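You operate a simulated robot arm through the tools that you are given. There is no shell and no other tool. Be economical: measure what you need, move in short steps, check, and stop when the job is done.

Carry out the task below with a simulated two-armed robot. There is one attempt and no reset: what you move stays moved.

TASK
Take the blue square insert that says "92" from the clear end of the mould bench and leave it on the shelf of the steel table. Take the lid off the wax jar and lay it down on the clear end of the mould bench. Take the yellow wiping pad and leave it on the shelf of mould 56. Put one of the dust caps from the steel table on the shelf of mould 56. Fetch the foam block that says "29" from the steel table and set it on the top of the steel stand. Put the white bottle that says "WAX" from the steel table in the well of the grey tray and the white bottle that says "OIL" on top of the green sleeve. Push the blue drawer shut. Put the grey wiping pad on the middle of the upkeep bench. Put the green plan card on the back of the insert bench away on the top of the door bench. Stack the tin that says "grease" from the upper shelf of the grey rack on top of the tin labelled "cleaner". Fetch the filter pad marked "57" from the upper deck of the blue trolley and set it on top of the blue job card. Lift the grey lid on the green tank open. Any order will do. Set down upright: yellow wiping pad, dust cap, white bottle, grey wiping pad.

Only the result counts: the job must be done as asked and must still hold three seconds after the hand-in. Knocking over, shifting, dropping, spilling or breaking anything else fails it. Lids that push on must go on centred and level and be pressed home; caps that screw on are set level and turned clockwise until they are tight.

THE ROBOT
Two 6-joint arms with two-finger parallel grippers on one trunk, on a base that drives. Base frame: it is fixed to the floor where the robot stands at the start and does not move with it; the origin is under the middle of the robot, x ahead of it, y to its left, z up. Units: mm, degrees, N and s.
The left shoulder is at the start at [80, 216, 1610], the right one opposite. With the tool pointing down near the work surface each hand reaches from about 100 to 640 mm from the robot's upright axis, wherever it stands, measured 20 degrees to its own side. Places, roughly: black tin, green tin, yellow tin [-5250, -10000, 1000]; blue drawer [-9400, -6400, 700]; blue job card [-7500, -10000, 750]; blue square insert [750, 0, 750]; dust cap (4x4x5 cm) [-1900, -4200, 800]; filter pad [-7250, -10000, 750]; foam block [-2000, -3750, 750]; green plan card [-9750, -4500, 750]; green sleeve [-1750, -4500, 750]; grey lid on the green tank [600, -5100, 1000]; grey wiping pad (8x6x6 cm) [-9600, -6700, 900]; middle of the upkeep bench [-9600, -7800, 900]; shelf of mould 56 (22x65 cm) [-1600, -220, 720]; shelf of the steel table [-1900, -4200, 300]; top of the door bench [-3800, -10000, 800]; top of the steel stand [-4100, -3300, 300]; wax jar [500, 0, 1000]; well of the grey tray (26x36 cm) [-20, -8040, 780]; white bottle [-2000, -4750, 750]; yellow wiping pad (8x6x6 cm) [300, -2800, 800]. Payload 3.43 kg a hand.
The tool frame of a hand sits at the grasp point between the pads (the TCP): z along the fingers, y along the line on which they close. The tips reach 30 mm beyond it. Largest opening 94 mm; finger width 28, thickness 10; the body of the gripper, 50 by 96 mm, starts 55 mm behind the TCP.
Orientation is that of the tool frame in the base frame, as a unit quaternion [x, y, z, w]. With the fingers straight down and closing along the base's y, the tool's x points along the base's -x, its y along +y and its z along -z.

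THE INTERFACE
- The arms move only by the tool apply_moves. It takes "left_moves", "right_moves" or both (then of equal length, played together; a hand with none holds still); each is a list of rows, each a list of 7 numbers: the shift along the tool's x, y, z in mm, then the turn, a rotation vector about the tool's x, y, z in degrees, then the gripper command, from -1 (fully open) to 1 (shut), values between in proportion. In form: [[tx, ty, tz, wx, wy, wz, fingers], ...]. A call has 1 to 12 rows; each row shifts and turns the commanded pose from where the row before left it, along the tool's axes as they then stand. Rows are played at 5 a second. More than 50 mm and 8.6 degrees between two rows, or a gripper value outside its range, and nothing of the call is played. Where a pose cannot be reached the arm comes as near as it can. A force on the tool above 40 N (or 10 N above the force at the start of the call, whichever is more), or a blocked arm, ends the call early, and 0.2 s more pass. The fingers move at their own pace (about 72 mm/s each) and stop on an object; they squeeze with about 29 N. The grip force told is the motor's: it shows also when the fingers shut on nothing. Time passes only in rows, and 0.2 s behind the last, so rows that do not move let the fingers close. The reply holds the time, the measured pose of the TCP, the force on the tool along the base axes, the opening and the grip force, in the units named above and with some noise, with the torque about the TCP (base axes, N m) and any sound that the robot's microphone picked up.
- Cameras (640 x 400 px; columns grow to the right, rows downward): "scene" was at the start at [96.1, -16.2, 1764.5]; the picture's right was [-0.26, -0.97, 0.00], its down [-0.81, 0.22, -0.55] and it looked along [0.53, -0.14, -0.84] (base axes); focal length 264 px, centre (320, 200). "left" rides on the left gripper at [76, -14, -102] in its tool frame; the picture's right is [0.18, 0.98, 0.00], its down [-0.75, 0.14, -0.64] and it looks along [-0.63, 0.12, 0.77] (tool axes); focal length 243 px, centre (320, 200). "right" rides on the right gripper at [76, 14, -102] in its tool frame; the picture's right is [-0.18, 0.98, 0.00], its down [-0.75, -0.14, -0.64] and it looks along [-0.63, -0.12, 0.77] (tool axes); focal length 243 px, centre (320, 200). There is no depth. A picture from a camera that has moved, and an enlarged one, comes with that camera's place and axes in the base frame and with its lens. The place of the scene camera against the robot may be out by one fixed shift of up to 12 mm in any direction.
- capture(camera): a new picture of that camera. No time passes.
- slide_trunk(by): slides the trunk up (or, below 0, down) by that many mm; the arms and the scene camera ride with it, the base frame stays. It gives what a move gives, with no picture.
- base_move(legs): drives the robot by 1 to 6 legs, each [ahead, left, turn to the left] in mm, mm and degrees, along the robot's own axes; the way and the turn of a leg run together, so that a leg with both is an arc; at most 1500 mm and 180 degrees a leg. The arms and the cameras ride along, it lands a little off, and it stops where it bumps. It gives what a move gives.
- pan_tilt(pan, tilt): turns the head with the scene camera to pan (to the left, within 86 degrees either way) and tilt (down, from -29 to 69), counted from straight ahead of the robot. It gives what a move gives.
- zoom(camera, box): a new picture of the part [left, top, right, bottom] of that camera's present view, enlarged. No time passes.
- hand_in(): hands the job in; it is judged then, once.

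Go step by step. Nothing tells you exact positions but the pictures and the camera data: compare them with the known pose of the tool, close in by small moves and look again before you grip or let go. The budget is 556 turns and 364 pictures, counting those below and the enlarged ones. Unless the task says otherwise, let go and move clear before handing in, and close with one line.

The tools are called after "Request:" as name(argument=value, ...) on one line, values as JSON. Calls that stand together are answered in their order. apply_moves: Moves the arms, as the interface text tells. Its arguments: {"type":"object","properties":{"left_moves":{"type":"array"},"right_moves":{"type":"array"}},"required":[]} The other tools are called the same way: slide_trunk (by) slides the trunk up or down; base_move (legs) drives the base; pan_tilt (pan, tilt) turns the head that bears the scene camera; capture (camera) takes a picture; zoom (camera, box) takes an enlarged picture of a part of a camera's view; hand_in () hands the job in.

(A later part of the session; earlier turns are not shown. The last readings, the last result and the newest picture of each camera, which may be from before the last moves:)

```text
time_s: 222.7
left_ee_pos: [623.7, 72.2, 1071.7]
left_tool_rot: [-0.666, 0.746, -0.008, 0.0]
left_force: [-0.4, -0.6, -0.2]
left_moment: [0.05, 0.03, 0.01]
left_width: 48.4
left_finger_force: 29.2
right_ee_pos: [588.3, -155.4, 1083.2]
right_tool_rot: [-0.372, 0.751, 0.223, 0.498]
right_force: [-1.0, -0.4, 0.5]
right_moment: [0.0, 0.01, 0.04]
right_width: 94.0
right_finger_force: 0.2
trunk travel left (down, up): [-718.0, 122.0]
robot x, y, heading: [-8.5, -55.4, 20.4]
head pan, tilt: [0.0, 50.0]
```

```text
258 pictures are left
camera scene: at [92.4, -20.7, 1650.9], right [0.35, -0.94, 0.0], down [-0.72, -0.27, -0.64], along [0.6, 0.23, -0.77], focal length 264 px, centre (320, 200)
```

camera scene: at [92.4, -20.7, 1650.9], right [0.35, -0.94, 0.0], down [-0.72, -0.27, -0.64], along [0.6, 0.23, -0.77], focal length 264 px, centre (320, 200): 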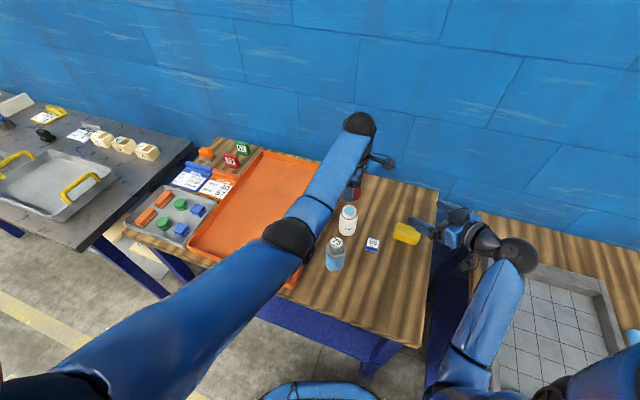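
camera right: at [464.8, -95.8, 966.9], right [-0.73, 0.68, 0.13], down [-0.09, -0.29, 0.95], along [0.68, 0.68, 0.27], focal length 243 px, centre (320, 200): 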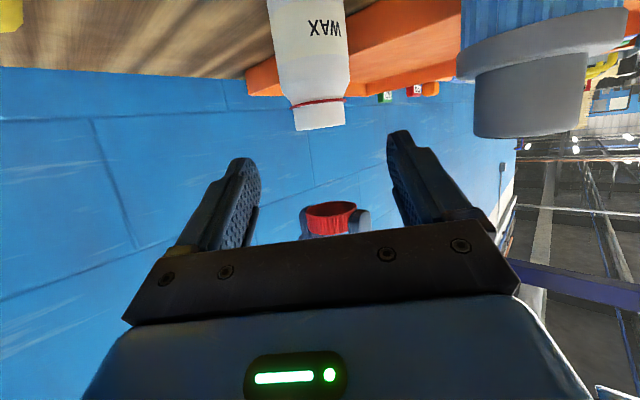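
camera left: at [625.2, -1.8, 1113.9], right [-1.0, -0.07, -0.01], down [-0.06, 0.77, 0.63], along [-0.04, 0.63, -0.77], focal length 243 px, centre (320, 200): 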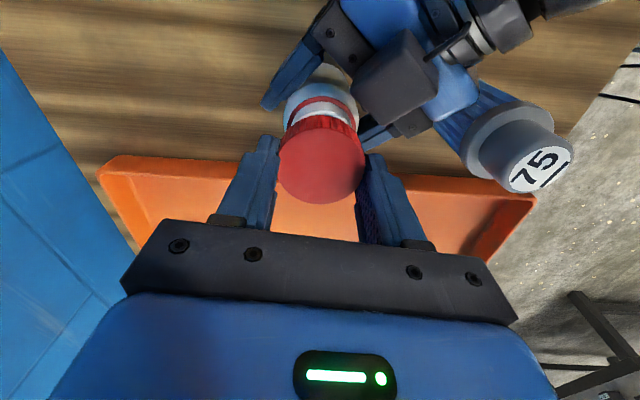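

Request:
apply_moves(left_moves=[[18.7, 36.7, 0, 0, 0, 0, 1], [18.7, 36.7, 0, 0, 0, 0, 1], [18.7, 36.7, 0, 0, 0, 0, 1], [18.7, 36.7, 0, 0, 0, 0, 1], [18.7, 36.7, 0, 0, 0, 0, 1], [0, 0, 40, 0, 0, 0, 1], [0, 0, 40, 0, 0, 0, 1], [0, 0, 40, 0, 0, 0, 1], [0, 0, 0, 0, 0, 0, 1]])

Request:
capture(camera="left")

Request:
capture(camera="scene")

```text
time_s: 224.7
left_ee_pos: [490.5, -16.9, 881.0]
left_tool_rot: [-0.666, 0.746, -0.009, 0.0]
left_force: [1.0, -0.4, -0.1]
left_moment: [0.02, 0.0, 0.03]
left_width: 48.0
left_finger_force: 28.7
left hand out of reach, approached as far as the arm can: row 2, 3, 4, 5
right_ee_pos: [587.2, -154.2, 1083.0]
right_tool_rot: [-0.372, 0.752, 0.222, 0.498]
right_force: [0.2, 0.4, -0.1]
right_moment: [0.04, 0.02, -0.02]
right_width: 94.0
right_finger_force: 0.0
trunk travel left (down, up): [-718.0, 122.0]
robot x, y, heading: [-8.4, -59.3, 20.3]
head pan, tilt: [0.0, 50.0]
```

```text
257 pictures are left
camera left: at [495.5, -93.6, 983.1], right [-1.0, -0.07, -0.01], down [-0.06, 0.77, 0.63], along [-0.04, 0.63, -0.77], focal length 243 px, centre (320, 200)
```

left: 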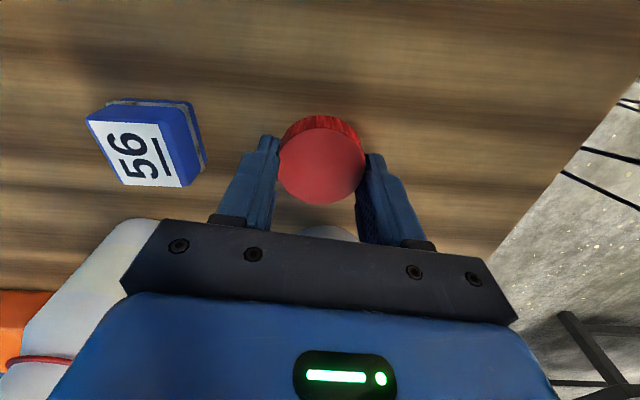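

```text
256 pictures are left
camera scene: at [90.5, -19.5, 1651.0], right [0.35, -0.94, 0.0], down [-0.72, -0.27, -0.64], along [0.6, 0.22, -0.77], focal length 264 px, centre (320, 200)
```

scene: 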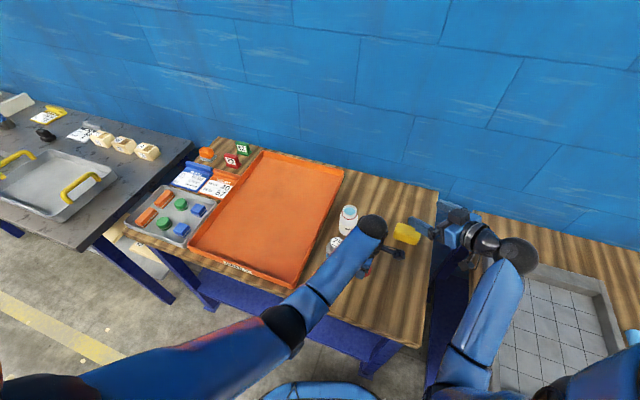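

The hand ended at (490,-17), which is a clear spot too. Lowering gently to contact there.

Request:
apply_moves(left_moves=[[0, 0, 3, 0, 0, 0, 1], [0, 0, 3, 0, 0, 0, 1], [0, 0, 3, 0, 0, 0, 1], [0, 0, 3, 0, 0, 0, 1], [0, 0, 0, 0, 0, 0, 1]])

Request:
capture(camera="left")

```text
time_s: 225.5
left_ee_pos: [491.5, -17.4, 881.1]
left_tool_rot: [-0.666, 0.746, -0.011, 0.003]
left_force: [-12.3, 3.4, 19.5]
left_moment: [0.18, 0.88, 0.04]
left_width: 48.4
left_finger_force: 29.4
right_ee_pos: [584.3, -153.1, 1085.6]
right_tool_rot: [-0.373, 0.751, 0.221, 0.498]
right_force: [0.4, 0.3, 1.2]
right_moment: [0.0, -0.03, 0.01]
right_width: 93.9
right_finger_force: 0.0
trunk travel left (down, up): [-718.0, 122.0]
robot x, y, heading: [-11.7, -58.5, 20.6]
head pan, tilt: [0.0, 50.0]
stopped in row 4 (left hand): the force on the tool passed its limit at 44 N (the readings are from after the stop); the commanded pose is now the measured one
```

```text
255 pictures are left
camera left: at [494.7, -93.4, 982.4], right [-1.0, -0.07, -0.02], down [-0.07, 0.77, 0.63], along [-0.03, 0.63, -0.78], focal length 243 px, centre (320, 200)
```

left: 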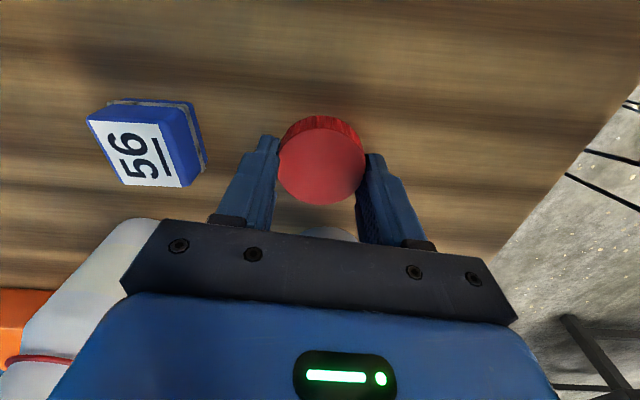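

Lid is on the bench. Opening partway and lifting.

Request:
apply_moves(left_moves=[[0, 0, 0, 0, 0, 0, -0.1], [0, 0, 0, 0, 0, 0, -0.4], [0, 0, -15, 0, 0, 0, -0.4], [0, 0, -45, 0, 0, 0, -0.4], [0, 0, -45, 0, 0, 0, -0.4], [0, 0, -45, 0, 0, 0, -0.4], [0, 0, 0, 0, 0, 0, -0.4]])

Request:
capture(camera="left")

Request:
capture(camera="scene")

```text
time_s: 227.1
left_ee_pos: [499.0, -18.7, 1014.7]
left_tool_rot: [-0.666, 0.746, -0.012, 0.003]
left_force: [0.4, -0.4, -0.5]
left_moment: [0.02, 0.0, 0.01]
left_width: 65.9
left_finger_force: 0.0
left hand out of reach, approached as far as the arm can: row 6
right_ee_pos: [588.1, -153.0, 1083.6]
right_tool_rot: [-0.373, 0.751, 0.223, 0.498]
right_force: [0.7, -0.2, -0.2]
right_moment: [0.0, 0.0, -0.02]
right_width: 93.8
right_finger_force: 0.1
trunk travel left (down, up): [-718.0, 122.0]
robot x, y, heading: [-7.7, -60.1, 20.4]
head pan, tilt: [0.0, 50.0]
```

```text
254 pictures are left
camera left: at [504.6, -94.4, 1115.8], right [-1.0, -0.07, -0.02], down [-0.07, 0.77, 0.63], along [-0.03, 0.63, -0.78], focal length 243 px, centre (320, 200)
```

left: 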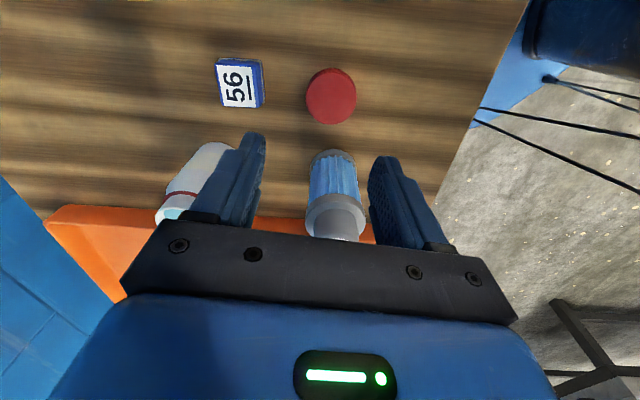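

```text
253 pictures are left
camera scene: at [90.5, -19.4, 1651.0], right [0.35, -0.94, 0.0], down [-0.72, -0.27, -0.64], along [0.6, 0.23, -0.77], focal length 264 px, centre (320, 200)
```

scene: 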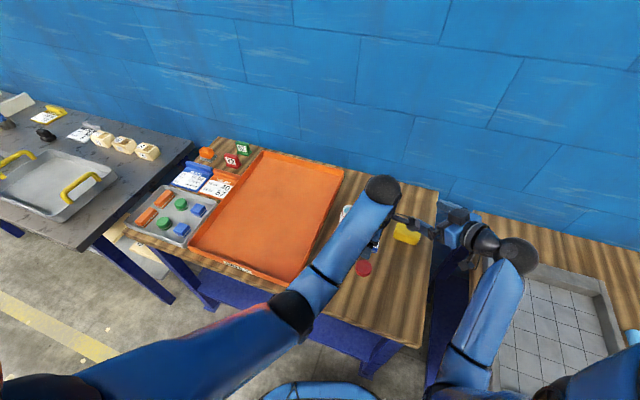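

Lid laid; jar and bottle still standing. Raising the trunk and restoring both tools to neutral (pointing down).

Request:
slide_trunk(by=100)

Request:
apply_moves(left_moves=[[0, 0, 0, 0, 0, 8, -0.4], [0, 0, 0, 0, 0, 8, -0.4], [0, 0, 0, 0, 0, 8, -0.4], [0, 0, 0, 0, 0, 8, -0.4], [0, 0, 0, 0, 0, 8, -0.4], [0, 0, 0, 0, 0, 8, -0.4], [0, 0, 0, 0, 0, 8, -0.4], [0, 0, 0, 0, 0, 7, -0.4], [35, 30, 0, 0, 0, 0, -0.4], [35, 30, 0, 0, 0, 0, -0.4], [35, 30, 0, 0, 0, 0, -0.4]], right_moves=[[0, 0, 0, 0, 8.25, 0, -1], [0, 0, 0, 0, 8.25, 0, -1], [0, 0, 0, 0, 8.25, 0, -1], [0, 0, 0, 0, 8.25, 0, -1], [0, 0, 0, 0, 8.25, 0, -1], [0, 0, 0, 0, 8.25, 0, -1], [0, 0, 0, 0, 8.25, 0, -1], [0, 0, 0, 0, 8.25, 0, -1], [0, 0, 0, 0, 0, 8.5, -1], [0, 0, 0, 0, 0, 8.5, -1], [0, 0, 0, 0, 0, 8.5, -1]])

Request:
capture(camera="scene")

```text
time_s: 228.5
left_ee_pos: [500.9, -19.3, 1114.5]
left_tool_rot: [-0.666, 0.746, -0.012, 0.002]
left_force: [-0.6, 0.4, -0.3]
left_moment: [0.03, 0.02, 0.0]
left_width: 65.9
left_finger_force: 0.0
right_ee_pos: [587.3, -153.6, 1184.6]
right_tool_rot: [-0.372, 0.751, 0.222, 0.498]
right_force: [0.0, 0.1, 0.5]
right_moment: [-0.01, 0.02, 0.02]
right_width: 94.1
right_finger_force: 0.1
trunk travel left (down, up): [-818.0, 22.0]
robot x, y, heading: [-6.5, -61.5, 20.4]
head pan, tilt: [0.0, 50.0]
```

```text
time_s: 230.9
left_ee_pos: [398.8, 17.3, 1051.4]
left_tool_rot: [-0.177, 0.984, -0.01, 0.011]
left_force: [-0.2, -0.2, 0.1]
left_moment: [-0.02, 0.0, 0.0]
left_width: 66.0
left_finger_force: 0.1
left hand out of reach, approached as far as the arm can: row 9, 10, 11
right_ee_pos: [634.2, -136.8, 1084.3]
right_tool_rot: [-0.222, 0.975, -0.014, 0.013]
right_force: [-0.1, -0.3, 0.3]
right_moment: [0.01, 0.02, 0.02]
right_width: 94.0
right_finger_force: 0.1
right hand out of reach, approached as far as the arm can: row 5, 6, 7, 8
trunk travel left (down, up): [-818.0, 22.0]
robot x, y, heading: [-10.0, -57.7, 20.4]
head pan, tilt: [0.0, 50.0]
```

```text
252 pictures are left
camera scene: at [88.8, -18.2, 1751.2], right [0.35, -0.94, 0.0], down [-0.72, -0.27, -0.64], along [0.6, 0.22, -0.77], focal length 264 px, centre (320, 200)
```

scene: 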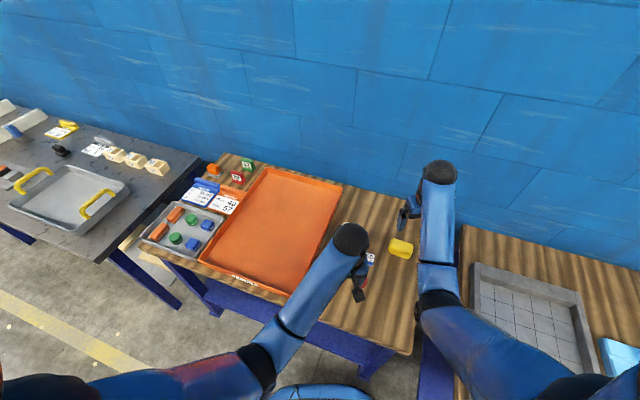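

Arms are clear of the items. Straightening tilts, retracting, and backing away.

Request:
apply_moves(left_moves=[[0, 40, 0, -1.35, 1.04, 0, -1], [0, 45, 0, 0, 0, 0, -1], [0, 45, 0, 0, 0, 0, -1], [0, 45, 0, 0, 0, 0, -1]], right_moves=[[40, 0, 0, -1.9, 1.1, 5, -1], [45, 0, 0, 0, 0, 0, -1], [45, 0, 0, 0, 0, 0, -1], [45, 0, 0, 0, 0, 0, -1]])

Request:
base_move(legs=[[-700, 0, 0]])

Request:
capture(camera="scene")

```text
time_s: 231.9
left_ee_pos: [342.3, 178.8, 1023.0]
left_tool_rot: [-0.177, 0.984, 0.0, -0.001]
left_force: [0.1, -0.6, 0.2]
left_moment: [-0.01, -0.05, 0.0]
left_width: 94.3
left_finger_force: 0.1
left hand out of reach, approached as far as the arm can: row 1, 2, 3
right_ee_pos: [495.4, -199.7, 1025.0]
right_tool_rot: [-0.182, 0.983, 0.0, 0.002]
right_force: [-0.3, -0.6, -0.4]
right_moment: [0.0, 0.03, 0.0]
right_width: 94.1
right_finger_force: 0.0
right hand out of reach, approached as far as the arm can: row 1, 2, 3, 4
trunk travel left (down, up): [-818.0, 22.0]
robot x, y, heading: [-8.1, -60.8, 20.5]
head pan, tilt: [0.0, 50.0]
```

```text
time_s: 235.8
left_ee_pos: [-327.7, -71.6, 1021.3]
left_tool_rot: [-0.177, 0.984, 0.001, -0.002]
left_force: [0.0, -0.2, 0.4]
left_moment: [0.01, 0.02, 0.01]
left_width: 93.9
left_finger_force: 0.2
right_ee_pos: [-176.1, -451.8, 1023.1]
right_tool_rot: [-0.179, 0.984, 0.001, 0.001]
right_force: [0.7, 0.4, 0.1]
right_moment: [-0.02, 0.04, 0.01]
right_width: 93.7
right_finger_force: 0.1
trunk travel left (down, up): [-818.0, 22.0]
robot x, y, heading: [-682.5, -310.3, 20.3]
head pan, tilt: [0.0, 50.0]
```

```text
251 pictures are left
camera scene: at [-581.3, -269.7, 1750.9], right [0.35, -0.94, 0.0], down [-0.72, -0.27, -0.64], along [0.6, 0.22, -0.77], focal length 264 px, centre (320, 200)
```

scene: 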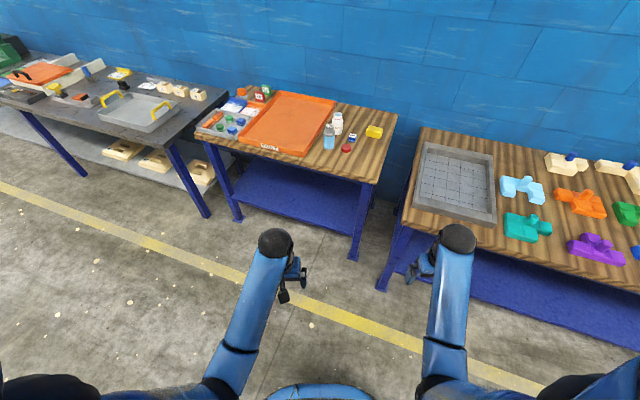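

The mould bench is done. Driving to the steel table's +x side near the bottles.

Request:
base_move(legs=[[0, 0, -110.3], [1450, 0, 0], [1450, 0, 0], [1330, 0, 0], [0, 0, -90], [350, 0, 0]])

Request:
capture(camera="scene")

```text
time_s: 266.5
left_ee_pos: [-1550.5, -4628.7, 1022.1]
left_tool_rot: [1.0, -0.014, 0.0, 0.001]
left_force: [-0.6, -0.4, -0.2]
left_moment: [0.03, 0.02, -0.01]
left_width: 94.2
left_finger_force: 0.1
right_ee_pos: [-1550.0, -4220.3, 1024.9]
right_tool_rot: [1.0, -0.01, -0.003, 0.0]
right_force: [-0.1, -0.1, 0.0]
right_moment: [-0.01, -0.01, 0.0]
right_width: 93.9
right_finger_force: 0.1
trunk travel left (down, up): [-818.0, 22.0]
robot x, y, heading: [-1136.8, -4541.5, 178.4]
head pan, tilt: [0.0, 50.0]
```

```text
250 pictures are left
camera scene: at [-1243.1, -4535.5, 1751.4], right [0.03, 1.0, 0.0], down [0.76, -0.02, -0.64], along [-0.64, 0.02, -0.76], focal length 264 px, centre (320, 200)
```

scene: 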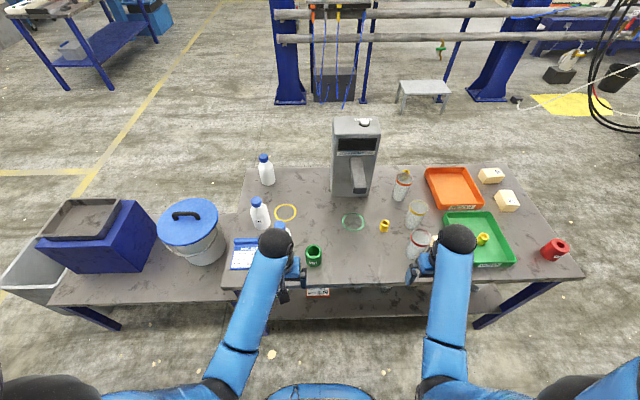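

Request:
zoom(camera="scene", box=[220, 140, 380, 300])

Request:
capture(camera="left")

```text
2.50 times, centred on (300, 220) of scene
camera zoom: at [-1243.1, -4535.5, 1751.4], right [0.03, 1.0, 0.0], down [0.76, -0.02, -0.64], along [-0.64, 0.02, -0.76], focal length 660 px, centre (370, 150)
```

zoom: 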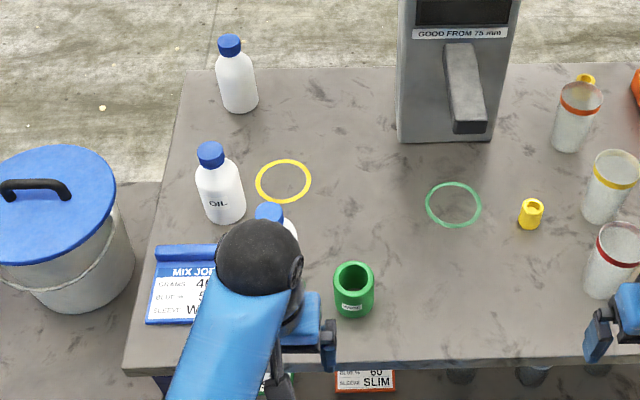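

```text
248 pictures are left
camera left: at [-1473.7, -4616.2, 1122.7], right [0.16, -0.99, 0.0], down [-0.76, -0.12, 0.64], along [-0.63, -0.1, -0.77], focal length 243 px, centre (320, 200)
```

left: 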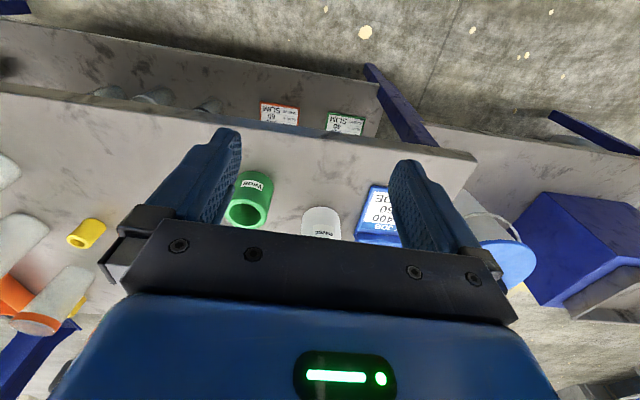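

I see three bottles: OIL near (-1910,-4764), one near the left hand, and one far at (-2160,-4768). I'll raise to full height and shift to read the labels.

Request:
slide_trunk(by=22)

Request:
base_move(legs=[[0, 200, 1.6]])

Request:
pan_tilt(pan=0, tilt=40)

Request:
zoom(camera="scene", box=[220, 120, 460, 300])

Request:
capture(camera="left")

```text
time_s: 267.2
left_ee_pos: [-1551.6, -4629.1, 1043.1]
left_tool_rot: [1.0, -0.013, 0.0, 0.001]
left_force: [0.7, 0.2, -0.3]
left_moment: [0.03, 0.02, 0.01]
left_width: 94.1
left_finger_force: 0.0
right_ee_pos: [-1551.5, -4219.1, 1045.4]
right_tool_rot: [1.0, -0.01, -0.002, 0.0]
right_force: [0.5, 0.1, 0.2]
right_moment: [0.05, -0.02, 0.01]
right_width: 93.9
right_finger_force: 0.1
trunk travel left (down, up): [-840.0, 0.0]
robot x, y, heading: [-1136.8, -4544.0, 178.3]
head pan, tilt: [0.0, 50.0]
```

```text
time_s: 268.8
left_ee_pos: [-1553.9, -4835.2, 1042.9]
left_tool_rot: [1.0, -0.001, 0.001, 0.003]
left_force: [0.5, 0.9, -0.6]
left_moment: [-0.03, -0.01, -0.04]
left_width: 94.0
left_finger_force: 0.1
right_ee_pos: [-1563.3, -4425.3, 1044.9]
right_tool_rot: [1.0, 0.003, -0.001, 0.002]
right_force: [1.2, 0.2, 0.1]
right_moment: [-0.01, -0.03, 0.01]
right_width: 94.1
right_finger_force: 0.0
trunk travel left (down, up): [-840.0, 0.0]
robot x, y, heading: [-1141.6, -4740.5, 179.8]
head pan, tilt: [0.0, 50.0]
```

```text
time_s: 269.5
left_ee_pos: [-1553.9, -4837.5, 1043.3]
left_tool_rot: [1.0, -0.001, 0.001, 0.002]
left_force: [-0.3, 0.5, -0.4]
left_moment: [-0.01, -0.02, 0.01]
left_width: 94.1
left_finger_force: 0.0
right_ee_pos: [-1561.5, -4427.8, 1045.4]
right_tool_rot: [1.0, 0.002, -0.001, 0.002]
right_force: [-0.5, 0.0, -0.3]
right_moment: [-0.01, 0.03, -0.02]
right_width: 94.1
right_finger_force: 0.1
trunk travel left (down, up): [-840.0, 0.0]
robot x, y, heading: [-1142.3, -4738.1, 180.0]
head pan, tilt: [0.0, 40.0]
```

```text
2.22 times, centred on (340, 210) of scene
camera zoom: at [-1258.0, -4735.1, 1787.2], right [0.0, 1.0, 0.0], down [0.64, 0.0, -0.77], along [-0.77, 0.0, -0.64], focal length 587 px, centre (276, 178)
```

zoom: 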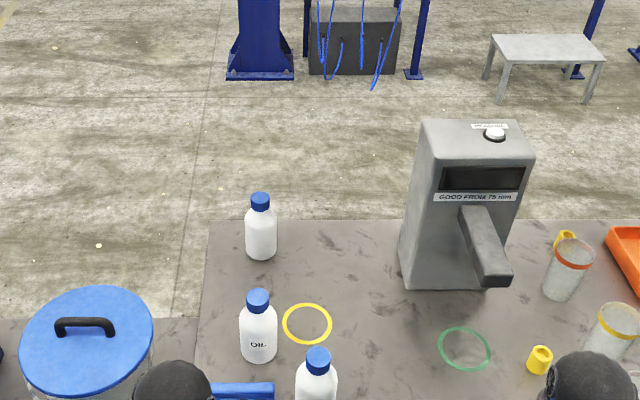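

```text
246 pictures are left
camera left: at [-1477.1, -4822.4, 1144.0], right [0.18, -0.98, 0.0], down [-0.75, -0.14, 0.64], along [-0.63, -0.12, -0.77], focal length 243 px, centre (320, 200)
```

left: 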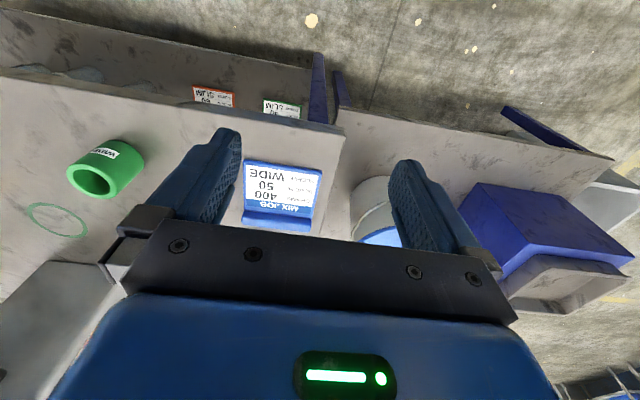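

Request:
pan_tilt(pan=0, tilt=55)

Request:
zoom(camera="scene", box=[240, 100, 440, 250])

```text
time_s: 270.2
left_ee_pos: [-1553.4, -4839.1, 1042.6]
left_tool_rot: [1.0, -0.001, 0.001, 0.001]
left_force: [-0.4, -0.4, -0.1]
left_moment: [-0.02, -0.03, 0.0]
left_width: 94.1
left_finger_force: 0.1
right_ee_pos: [-1562.7, -4430.4, 1044.5]
right_tool_rot: [1.0, 0.002, -0.001, 0.0]
right_force: [0.3, 0.2, 0.2]
right_moment: [-0.02, 0.02, -0.01]
right_width: 94.1
right_finger_force: 0.1
trunk travel left (down, up): [-840.0, 0.0]
robot x, y, heading: [-1136.7, -4739.0, 179.5]
head pan, tilt: [0.0, 55.0]
```

```text
2.67 times, centred on (340, 175) of scene
camera zoom: at [-1245.3, -4737.3, 1766.6], right [0.0, 1.0, 0.0], down [0.82, 0.0, -0.57], along [-0.57, 0.0, -0.82], focal length 704 px, centre (267, 267)
```

zoom: 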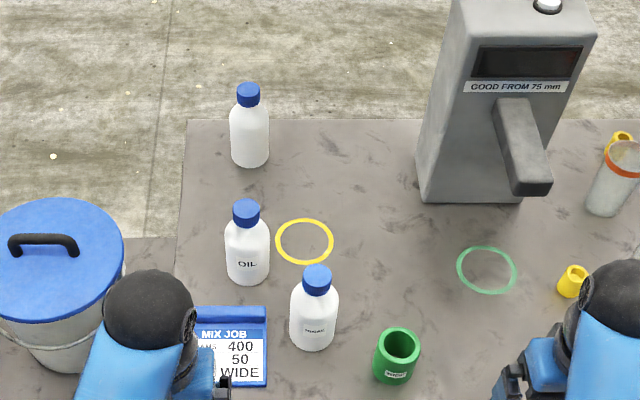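

Request:
zoom(camera="scene", box=[300, 160, 400, 240])

```text
5.00 times, centred on (350, 200) of scene
camera zoom: at [-1245.3, -4737.3, 1766.6], right [0.0, 1.0, 0.0], down [0.82, 0.0, -0.57], along [-0.57, 0.0, -0.82], focal length 1321 px, centre (170, 200)
```

zoom: 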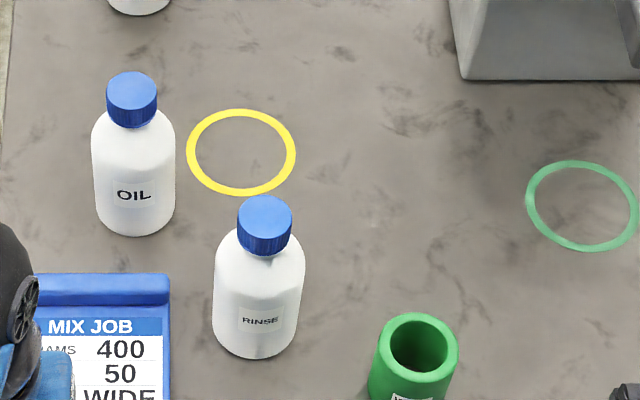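

OIL is at (-1910,-4764), RINSE at (-1775,-4667), green sleeve at (-1735,-4546). The far bottle must be WAX. Driving closer for the OIL pick with the left hand.

Request:
base_move(legs=[[0, -125, 0.3], [235, 0, 0]])

Request:
capture(camera="left")

Request:
capture(camera="scene")

```text
time_s: 272.9
left_ee_pos: [-1780.1, -4713.3, 1044.5]
left_tool_rot: [1.0, 0.001, -0.001, 0.001]
left_force: [-0.3, -0.4, 0.6]
left_moment: [0.02, 0.02, -0.02]
left_width: 93.7
left_finger_force: 0.1
right_ee_pos: [-1790.4, -4304.7, 1047.9]
right_tool_rot: [1.0, 0.003, -0.003, -0.001]
right_force: [-0.2, 0.3, 1.6]
right_moment: [0.0, 0.04, -0.05]
right_width: 93.9
right_finger_force: 0.2
trunk travel left (down, up): [-840.0, 0.0]
robot x, y, heading: [-1372.5, -4612.6, -179.8]
head pan, tilt: [0.0, 55.0]
```

```text
243 pictures are left
camera left: at [-1703.2, -4698.6, 1145.1], right [0.19, -0.98, 0.0], down [-0.75, -0.14, 0.64], along [-0.63, -0.12, -0.77], focal length 243 px, centre (320, 200)
```

left: 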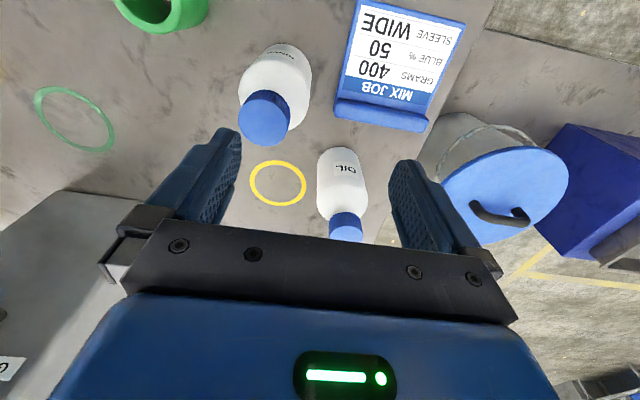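

```text
242 pictures are left
camera scene: at [-1469.1, -4611.9, 1767.1], right [0.0, 1.0, 0.0], down [0.82, 0.0, -0.58], along [-0.58, 0.0, -0.82], focal length 264 px, centre (320, 200)
```

scene: 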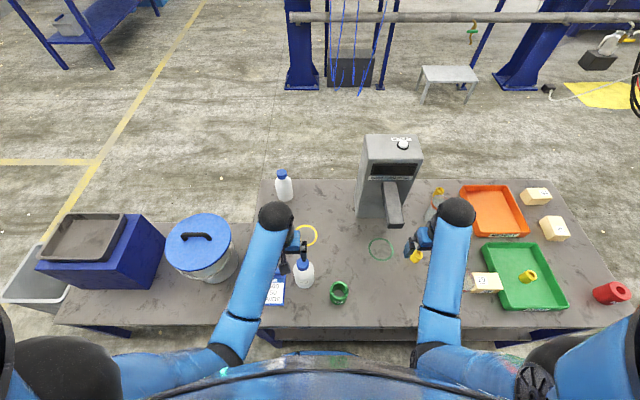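

Request:
apply_moves(left_moves=[[-40, 25, 0, 0, 0, 0, -1], [-40, 25, 0, 0, 0, 0, -1], [0, 0, 0, 0, 0, 0, -1]])

Request:
capture(camera="left")

```text
time_s: 273.7
left_ee_pos: [-1864.5, -4762.5, 1042.3]
left_tool_rot: [1.0, 0.001, 0.001, 0.001]
left_force: [0.3, -0.7, -0.1]
left_moment: [-0.01, 0.0, 0.01]
left_width: 94.1
left_finger_force: 0.0
right_ee_pos: [-1794.4, -4303.1, 1045.3]
right_tool_rot: [1.0, 0.004, -0.001, 0.0]
right_force: [-0.9, 0.6, 0.3]
right_moment: [-0.01, 0.02, 0.01]
right_width: 93.8
right_finger_force: 0.0
trunk travel left (down, up): [-840.0, 0.0]
robot x, y, heading: [-1369.9, -4609.7, -180.0]
head pan, tilt: [0.0, 55.0]
```

```text
241 pictures are left
camera left: at [-1787.5, -4748.4, 1143.3], right [0.19, -0.98, 0.0], down [-0.75, -0.14, 0.64], along [-0.63, -0.12, -0.77], focal length 243 px, centre (320, 200)
```

left: 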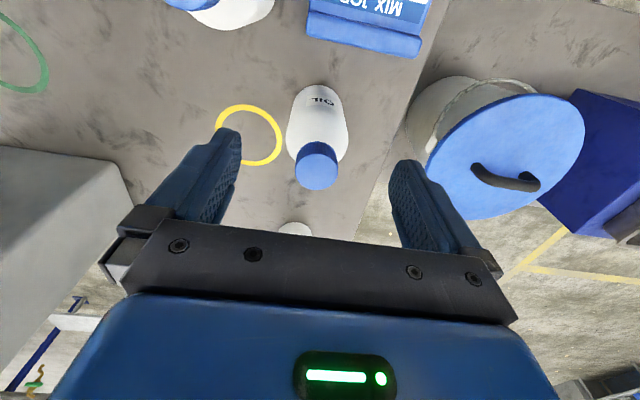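

Request:
apply_moves(left_moves=[[-36, 4, 0, 0, 0, 0, -1], [0, 0, 40, 0, 0, 0, -1], [0, 0, 0, 0, 0, 0, -1]])

Request:
capture(camera="left")

```text
time_s: 274.5
left_ee_pos: [-1898.7, -4767.3, 1003.4]
left_tool_rot: [1.0, 0.0, 0.0, 0.001]
left_force: [0.5, 0.7, 0.1]
left_moment: [-0.03, 0.04, 0.0]
left_width: 93.9
left_finger_force: 0.1
right_ee_pos: [-1793.0, -4302.9, 1044.7]
right_tool_rot: [1.0, 0.003, -0.001, 0.001]
right_force: [0.4, 0.6, -0.3]
right_moment: [0.02, 0.07, -0.01]
right_width: 94.2
right_finger_force: 0.1
trunk travel left (down, up): [-840.0, 0.0]
robot x, y, heading: [-1372.2, -4609.5, -179.8]
head pan, tilt: [0.0, 55.0]
```

```text
240 pictures are left
camera left: at [-1822.9, -4752.5, 1104.4], right [0.19, -0.98, 0.0], down [-0.75, -0.14, 0.64], along [-0.63, -0.12, -0.77], focal length 243 px, centre (320, 200)
```

left: 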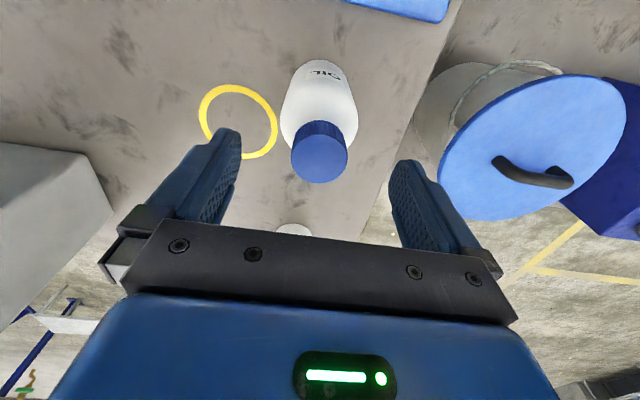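

Request:
apply_moves(left_moves=[[-4, 1, 40, 0, 0, 0, -1], [0, 0, 42, 0, 0, 0, -1], [0, 0, 0, 0, 0, 0, -1]])

Request:
capture(camera="left")

```text
time_s: 275.3
left_ee_pos: [-1902.1, -4768.2, 921.3]
left_tool_rot: [1.0, 0.001, 0.001, 0.001]
left_force: [-0.5, 0.1, -0.4]
left_moment: [-0.01, -0.01, -0.01]
left_width: 94.0
left_finger_force: 0.0
right_ee_pos: [-1794.7, -4303.4, 1044.8]
right_tool_rot: [1.0, 0.003, -0.001, 0.001]
right_force: [0.0, 0.7, 0.6]
right_moment: [0.0, 0.01, -0.01]
right_width: 93.9
right_finger_force: 0.1
trunk travel left (down, up): [-840.0, 0.0]
robot x, y, heading: [-1373.9, -4613.7, -179.8]
head pan, tilt: [0.0, 55.0]
```

```text
239 pictures are left
camera left: at [-1826.2, -4753.8, 1022.2], right [0.19, -0.98, 0.0], down [-0.75, -0.14, 0.64], along [-0.63, -0.12, -0.77], focal length 243 px, centre (320, 200)
```

left: 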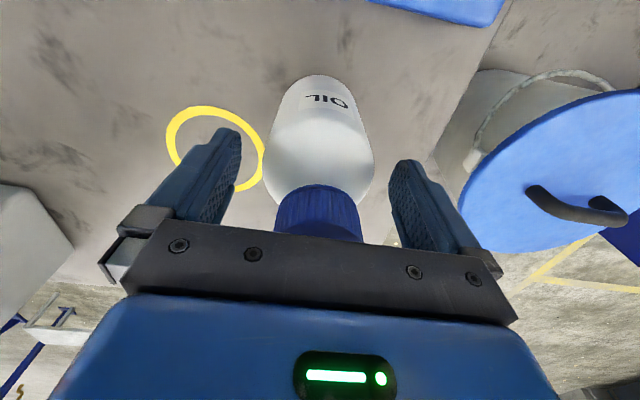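

Request:
apply_moves(left_moves=[[0, 0, 4, 0, 0, 0, -0.6], [0, 0, 0, 0, 0, 0, -0.2], [0, 0, 0, 0, 0, 0, 1], [0, 0, 0, 0, 0, 0, 1], [0, 0, -15, 0, 0, 0, 1], [0, 0, -20, 0, 0, 0, 1], [0, 0, 0, 0, 0, 0, 1]])

Request:
capture(camera="left")

```text
time_s: 276.9
left_ee_pos: [-1902.6, -4768.6, 951.8]
left_tool_rot: [1.0, 0.001, 0.002, 0.001]
left_force: [0.5, -0.1, -4.3]
left_moment: [0.01, -0.04, -0.02]
left_width: 68.5
left_finger_force: 28.9
right_ee_pos: [-1795.8, -4303.9, 1044.5]
right_tool_rot: [1.0, 0.004, -0.001, 0.0]
right_force: [0.3, -0.7, 0.0]
right_moment: [-0.03, 0.02, 0.03]
right_width: 94.2
right_finger_force: 0.1
trunk travel left (down, up): [-840.0, 0.0]
robot x, y, heading: [-1372.7, -4612.0, -179.9]
head pan, tilt: [0.0, 55.0]
```

```text
238 pictures are left
camera left: at [-1826.8, -4753.6, 1053.0], right [0.19, -0.98, 0.0], down [-0.76, -0.14, 0.64], along [-0.63, -0.12, -0.77], focal length 243 px, centre (320, 200)
```

left: 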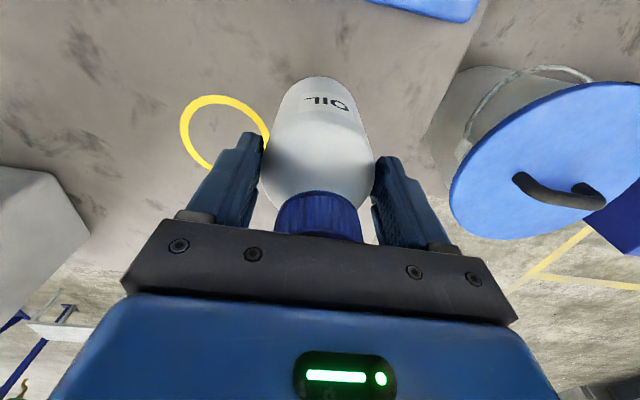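

Holding OIL (bottom ≈116 mm below TCP). Moving it around RINSE, to above the green sleeve.

Request:
apply_moves(left_moves=[[0, 0, -40, 0, 0, 0, 1], [0, 0, -35, 0, 0, 0, 1], [0, -45, 0, 0, 0, 0, 1], [0, -45, 0, 0, 0, 0, 1], [0, -45, 0, 0, 0, 0, 1], [0, -45, 0, 0, 0, 0, 1], [0, -42, 0, 0, 0, 0, 1], [42, 0, 0, 0, 0, 0, 1], [42, 0, 0, 0, 0, 0, 1], [42, 0, 0, 0, 0, 0, 1], [0, 0, 0, 0, 0, 0, 1]])

Request:
capture(camera="left")

Request:
capture(camera="scene")

```text
time_s: 279.3
left_ee_pos: [-1779.9, -4543.4, 1028.5]
left_tool_rot: [1.0, 0.001, 0.001, 0.001]
left_force: [-0.2, 0.9, -3.5]
left_moment: [0.01, 0.0, 0.01]
left_width: 68.5
left_finger_force: 28.4
right_ee_pos: [-1795.0, -4302.4, 1045.2]
right_tool_rot: [1.0, 0.004, -0.001, 0.0]
right_force: [0.1, -0.5, 0.4]
right_moment: [0.02, -0.01, 0.01]
right_width: 94.1
right_finger_force: 0.1
trunk travel left (down, up): [-840.0, 0.0]
robot x, y, heading: [-1369.0, -4611.5, -180.0]
head pan, tilt: [0.0, 55.0]
```

```text
237 pictures are left
camera left: at [-1704.2, -4529.5, 1129.0], right [0.19, -0.98, 0.0], down [-0.76, -0.14, 0.64], along [-0.63, -0.12, -0.77], focal length 243 px, centre (320, 200)
```

left: 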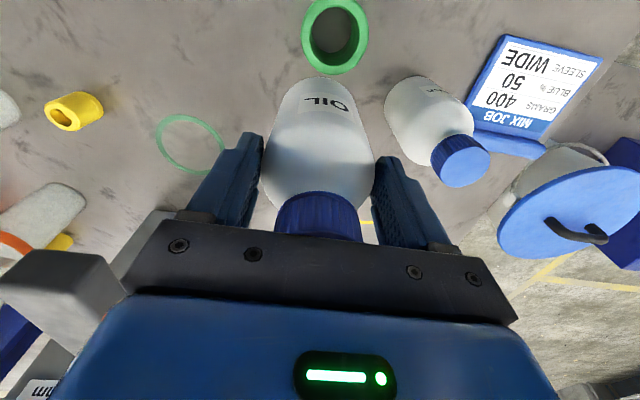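

```text
236 pictures are left
camera scene: at [-1477.4, -4609.3, 1766.4], right [0.0, 1.0, 0.0], down [0.82, 0.0, -0.57], along [-0.57, 0.0, -0.82], focal length 264 px, centre (320, 200)
```

scene: 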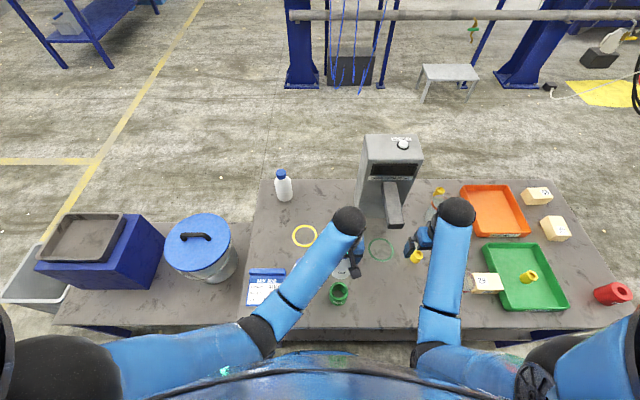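

Sleeve top centre is about (-1733,-4547). Backing the base 45 mm to align, then re-checking.

Request:
base_move(legs=[[-47, 0, 0]])

Request:
capture(camera="left")

Request:
zoom(camera="scene", box=[280, 190, 420, 320])

```text
time_s: 280.2
left_ee_pos: [-1743.9, -4546.1, 1024.0]
left_tool_rot: [1.0, 0.002, 0.006, 0.001]
left_force: [-0.3, 0.0, -5.5]
left_moment: [0.0, -0.09, 0.0]
left_width: 67.9
left_finger_force: 28.8
right_ee_pos: [-1759.3, -4302.9, 1040.2]
right_tool_rot: [1.0, 0.005, 0.004, 0.0]
right_force: [-1.0, 0.4, 0.0]
right_moment: [-0.03, -0.08, 0.02]
right_width: 93.6
right_finger_force: 0.0
trunk travel left (down, up): [-840.0, 0.0]
robot x, y, heading: [-1327.7, -4611.9, -179.9]
head pan, tilt: [0.0, 55.0]
```

```text
235 pictures are left
camera left: at [-1668.5, -4530.3, 1126.0], right [0.19, -0.98, 0.0], down [-0.76, -0.14, 0.63], along [-0.62, -0.12, -0.77], focal length 243 px, centre (320, 200)
```

left: 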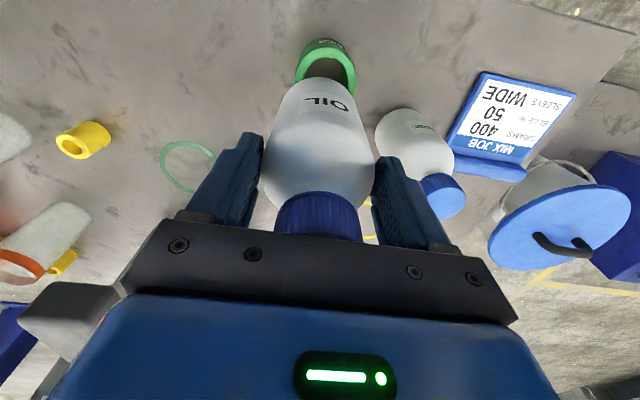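

```text
3.08 times, centred on (350, 255) of scene
camera zoom: at [-1446.4, -4610.2, 1765.3], right [0.0, 1.0, 0.0], down [0.83, 0.0, -0.56], along [-0.56, 0.0, -0.83], focal length 813 px, centre (228, 31)
```

zoom: 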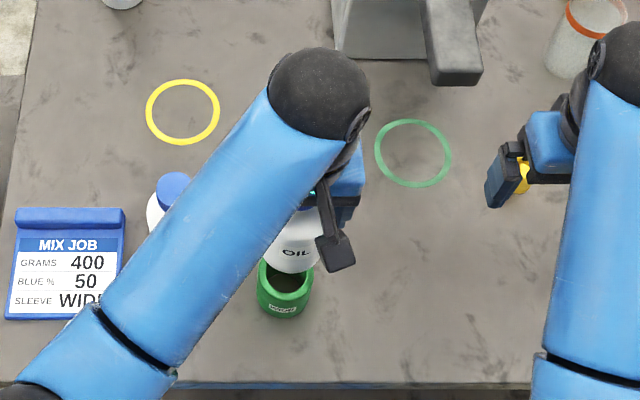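

Request:
apply_moves(left_moves=[[0, 0, 0, 0, 0, 0, 1], [0, 0, 0, 0, 0, 0, 1]])

Request:
zoom(camera="left", box=[240, 0, 420, 120])

Request:
zoom(camera="scene", box=[300, 230, 380, 310])

```text
time_s: 280.8
left_ee_pos: [-1736.9, -4545.5, 1028.9]
left_tool_rot: [1.0, 0.001, 0.002, 0.001]
left_force: [-0.2, -0.5, -4.4]
left_moment: [0.02, -0.06, 0.01]
left_width: 68.2
left_finger_force: 29.0
right_ee_pos: [-1750.5, -4302.9, 1044.0]
right_tool_rot: [1.0, 0.005, 0.0, 0.0]
right_force: [0.0, 0.3, 1.1]
right_moment: [0.0, -0.05, 0.02]
right_width: 94.1
right_finger_force: 0.3
trunk travel left (down, up): [-840.0, 0.0]
robot x, y, heading: [-1327.4, -4609.1, -180.0]
head pan, tilt: [0.0, 55.0]
```

```text
3.33 times, centred on (330, 60) of left
camera zoom: at [-1660.5, -4530.3, 1128.5], right [0.19, -0.98, 0.0], down [-0.76, -0.14, 0.64], along [-0.63, -0.12, -0.77], focal length 809 px, centre (287, 667)
```

zoom: 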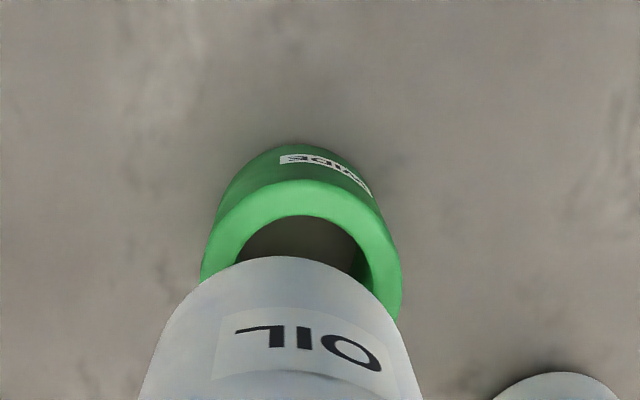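

```text
5.00 times, centred on (340, 270) of scene
camera zoom: at [-1433.8, -4610.1, 1766.3], right [0.0, 1.0, 0.0], down [0.82, 0.0, -0.57], along [-0.57, 0.0, -0.82], focal length 1321 px, centre (220, -150)
```

zoom: 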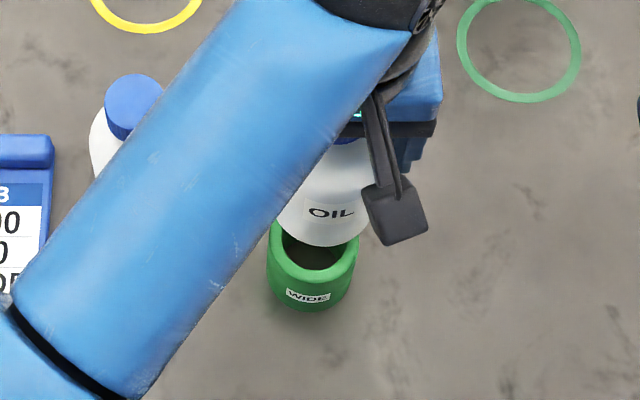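

Bottle needs ~10 mm more toward +x. Lowering to just above the sleeve while shifting.

Request:
apply_moves(left_moves=[[0, 1, 15, 0, 0, 0, 1], [5, 0, 10, 0, 0, 0, 1], [5, 0, 5, 0, 0, 0, 1], [0, 0, 0, 0, 0, 0, 1]])

Request:
zoom(camera="left", box=[240, 0, 420, 120])

Request:
zoom(camera="scene", box=[300, 230, 380, 310])

```text
time_s: 281.8
left_ee_pos: [-1725.7, -4546.5, 998.0]
left_tool_rot: [1.0, 0.001, 0.001, 0.001]
left_force: [-0.1, 0.1, -4.5]
left_moment: [0.03, -0.05, -0.02]
left_width: 68.2
left_finger_force: 28.8
right_ee_pos: [-1750.5, -4302.7, 1046.0]
right_tool_rot: [1.0, 0.004, -0.001, 0.0]
right_force: [-1.0, -0.3, -0.3]
right_moment: [0.0, 0.0, 0.02]
right_width: 93.9
right_finger_force: 0.1
trunk travel left (down, up): [-840.0, 0.0]
robot x, y, heading: [-1327.0, -4613.1, -180.1]
head pan, tilt: [0.0, 55.0]
```

```text
3.33 times, centred on (330, 60) of left
camera zoom: at [-1649.2, -4531.1, 1100.1], right [0.19, -0.98, 0.0], down [-0.75, -0.14, 0.64], along [-0.63, -0.12, -0.77], focal length 809 px, centre (287, 667)
```

zoom: 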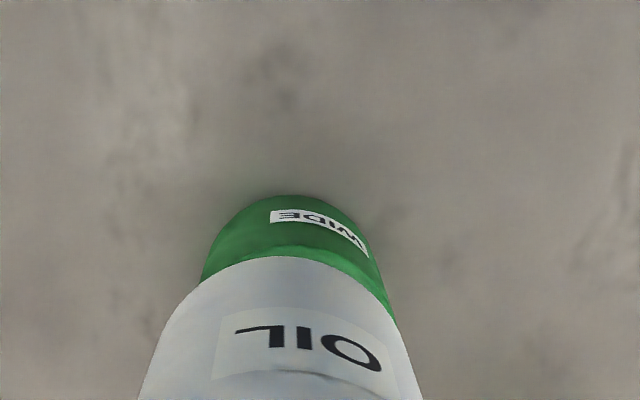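

```text
5.00 times, centred on (340, 270) of scene
camera zoom: at [-1431.1, -4609.9, 1766.5], right [0.0, 1.0, 0.0], down [0.82, 0.0, -0.57], along [-0.57, 0.0, -0.82], focal length 1321 px, centre (220, -150)
```

zoom: 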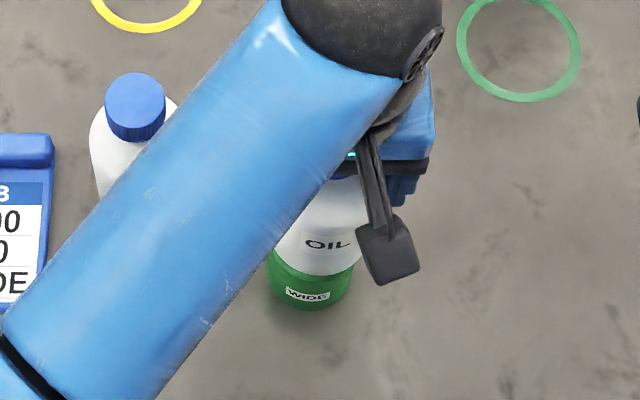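

Bottle and sleeve look concentric. Lowering in small steps to contact.

Request:
apply_moves(left_moves=[[0, 0, 8, 0, 0, 0, 1], [0, 0, 3, 0, 0, 0, 1], [0, 0, 2, 0, 0, 0, 1], [0, 0, 2, 0, 0, 0, 1], [0, 0, 2, 0, 0, 0, 1], [0, 0, 2, 0, 0, 0, 1]])

Request:
zoom(camera="left", box=[240, 0, 420, 120])

```text
time_s: 283.2
left_ee_pos: [-1724.2, -4546.4, 981.0]
left_tool_rot: [1.0, 0.001, -0.001, 0.0]
left_force: [-1.9, 0.3, 26.9]
left_moment: [-0.05, 0.33, -0.02]
left_width: 68.7
left_finger_force: 29.0
right_ee_pos: [-1748.9, -4303.3, 1045.7]
right_tool_rot: [1.0, 0.004, -0.002, 0.0]
right_force: [-0.1, 0.1, -0.2]
right_moment: [0.0, 0.01, -0.02]
right_width: 94.0
right_finger_force: 0.1
trunk travel left (down, up): [-840.0, 0.0]
robot x, y, heading: [-1326.2, -4608.8, -179.8]
head pan, tilt: [0.0, 55.0]
```

```text
3.33 times, centred on (330, 60) of left
camera zoom: at [-1647.5, -4531.5, 1081.7], right [0.19, -0.98, 0.0], down [-0.75, -0.14, 0.64], along [-0.63, -0.12, -0.77], focal length 809 px, centre (287, 667)
```

zoom: 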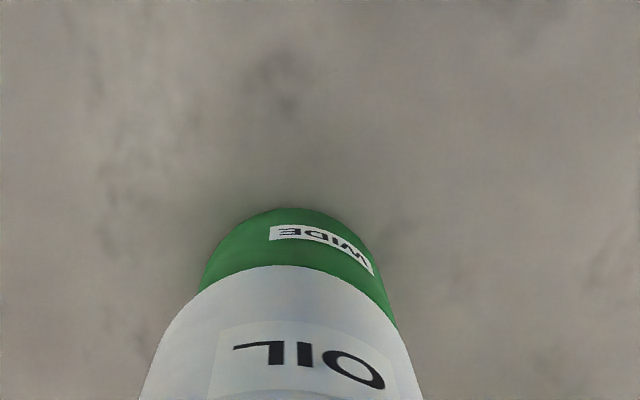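

Contact, with the moment suggesting the bottle is ~6–10 mm too far +x. Lifting slightly, shifting back 7 mm, and lowering again.

Request:
apply_moves(left_moves=[[0, 0, -6, 0, 0, 0, 1], [-7, 0, 0, 0, 0, 0, 1], [0, 0, 3, 0, 0, 0, 1], [0, 0, 1.5, 0, 0, 0, 1], [0, 0, 1, 0, 0, 0, 1], [0, 0, 0, 0, 0, 0, 1]])

Request:
zoom(camera="left", box=[240, 0, 420, 120])

Request:
zoom(camera="scene", box=[300, 230, 380, 310])

```text
time_s: 284.6
left_ee_pos: [-1732.3, -4548.3, 981.6]
left_tool_rot: [1.0, 0.002, -0.001, 0.001]
left_force: [2.2, -4.5, 12.1]
left_moment: [-0.66, -0.15, 0.06]
left_width: 68.5
left_finger_force: 28.7
right_ee_pos: [-1749.1, -4304.3, 1046.0]
right_tool_rot: [1.0, 0.004, -0.001, -0.001]
right_force: [-0.4, 0.3, 0.4]
right_moment: [0.04, -0.02, -0.02]
right_width: 94.0
right_finger_force: 0.1
trunk travel left (down, up): [-840.0, 0.0]
robot x, y, heading: [-1328.1, -4614.5, -180.1]
head pan, tilt: [0.0, 55.0]
```

```text
3.33 times, centred on (330, 60) of left
camera zoom: at [-1655.4, -4532.2, 1081.9], right [0.19, -0.98, 0.0], down [-0.75, -0.14, 0.64], along [-0.63, -0.12, -0.77], focal length 809 px, centre (287, 667)
```

zoom: 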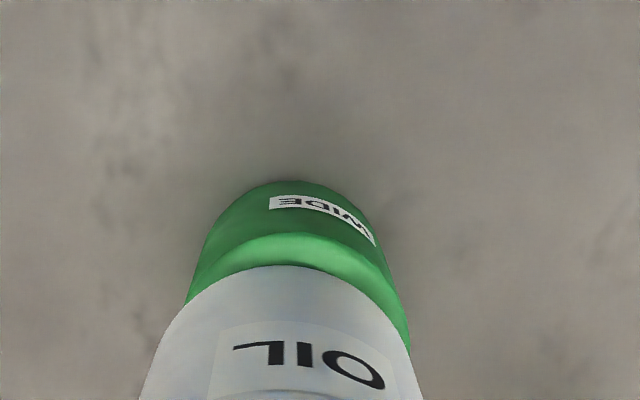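

```text
5.00 times, centred on (340, 270) of scene
camera zoom: at [-1428.6, -4611.7, 1766.8], right [0.0, 1.0, 0.0], down [0.82, 0.0, -0.57], along [-0.57, 0.0, -0.82], focal length 1321 px, centre (220, -150)
```

zoom: 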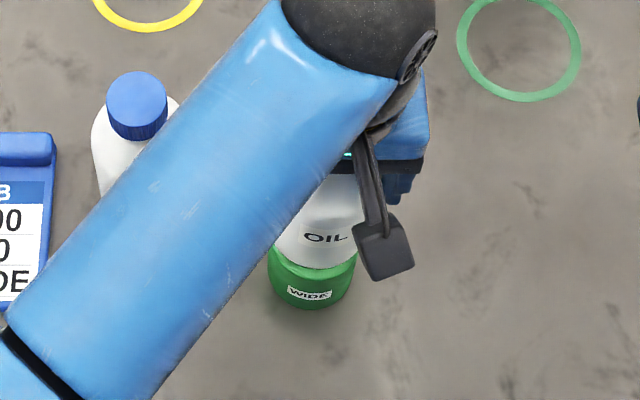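

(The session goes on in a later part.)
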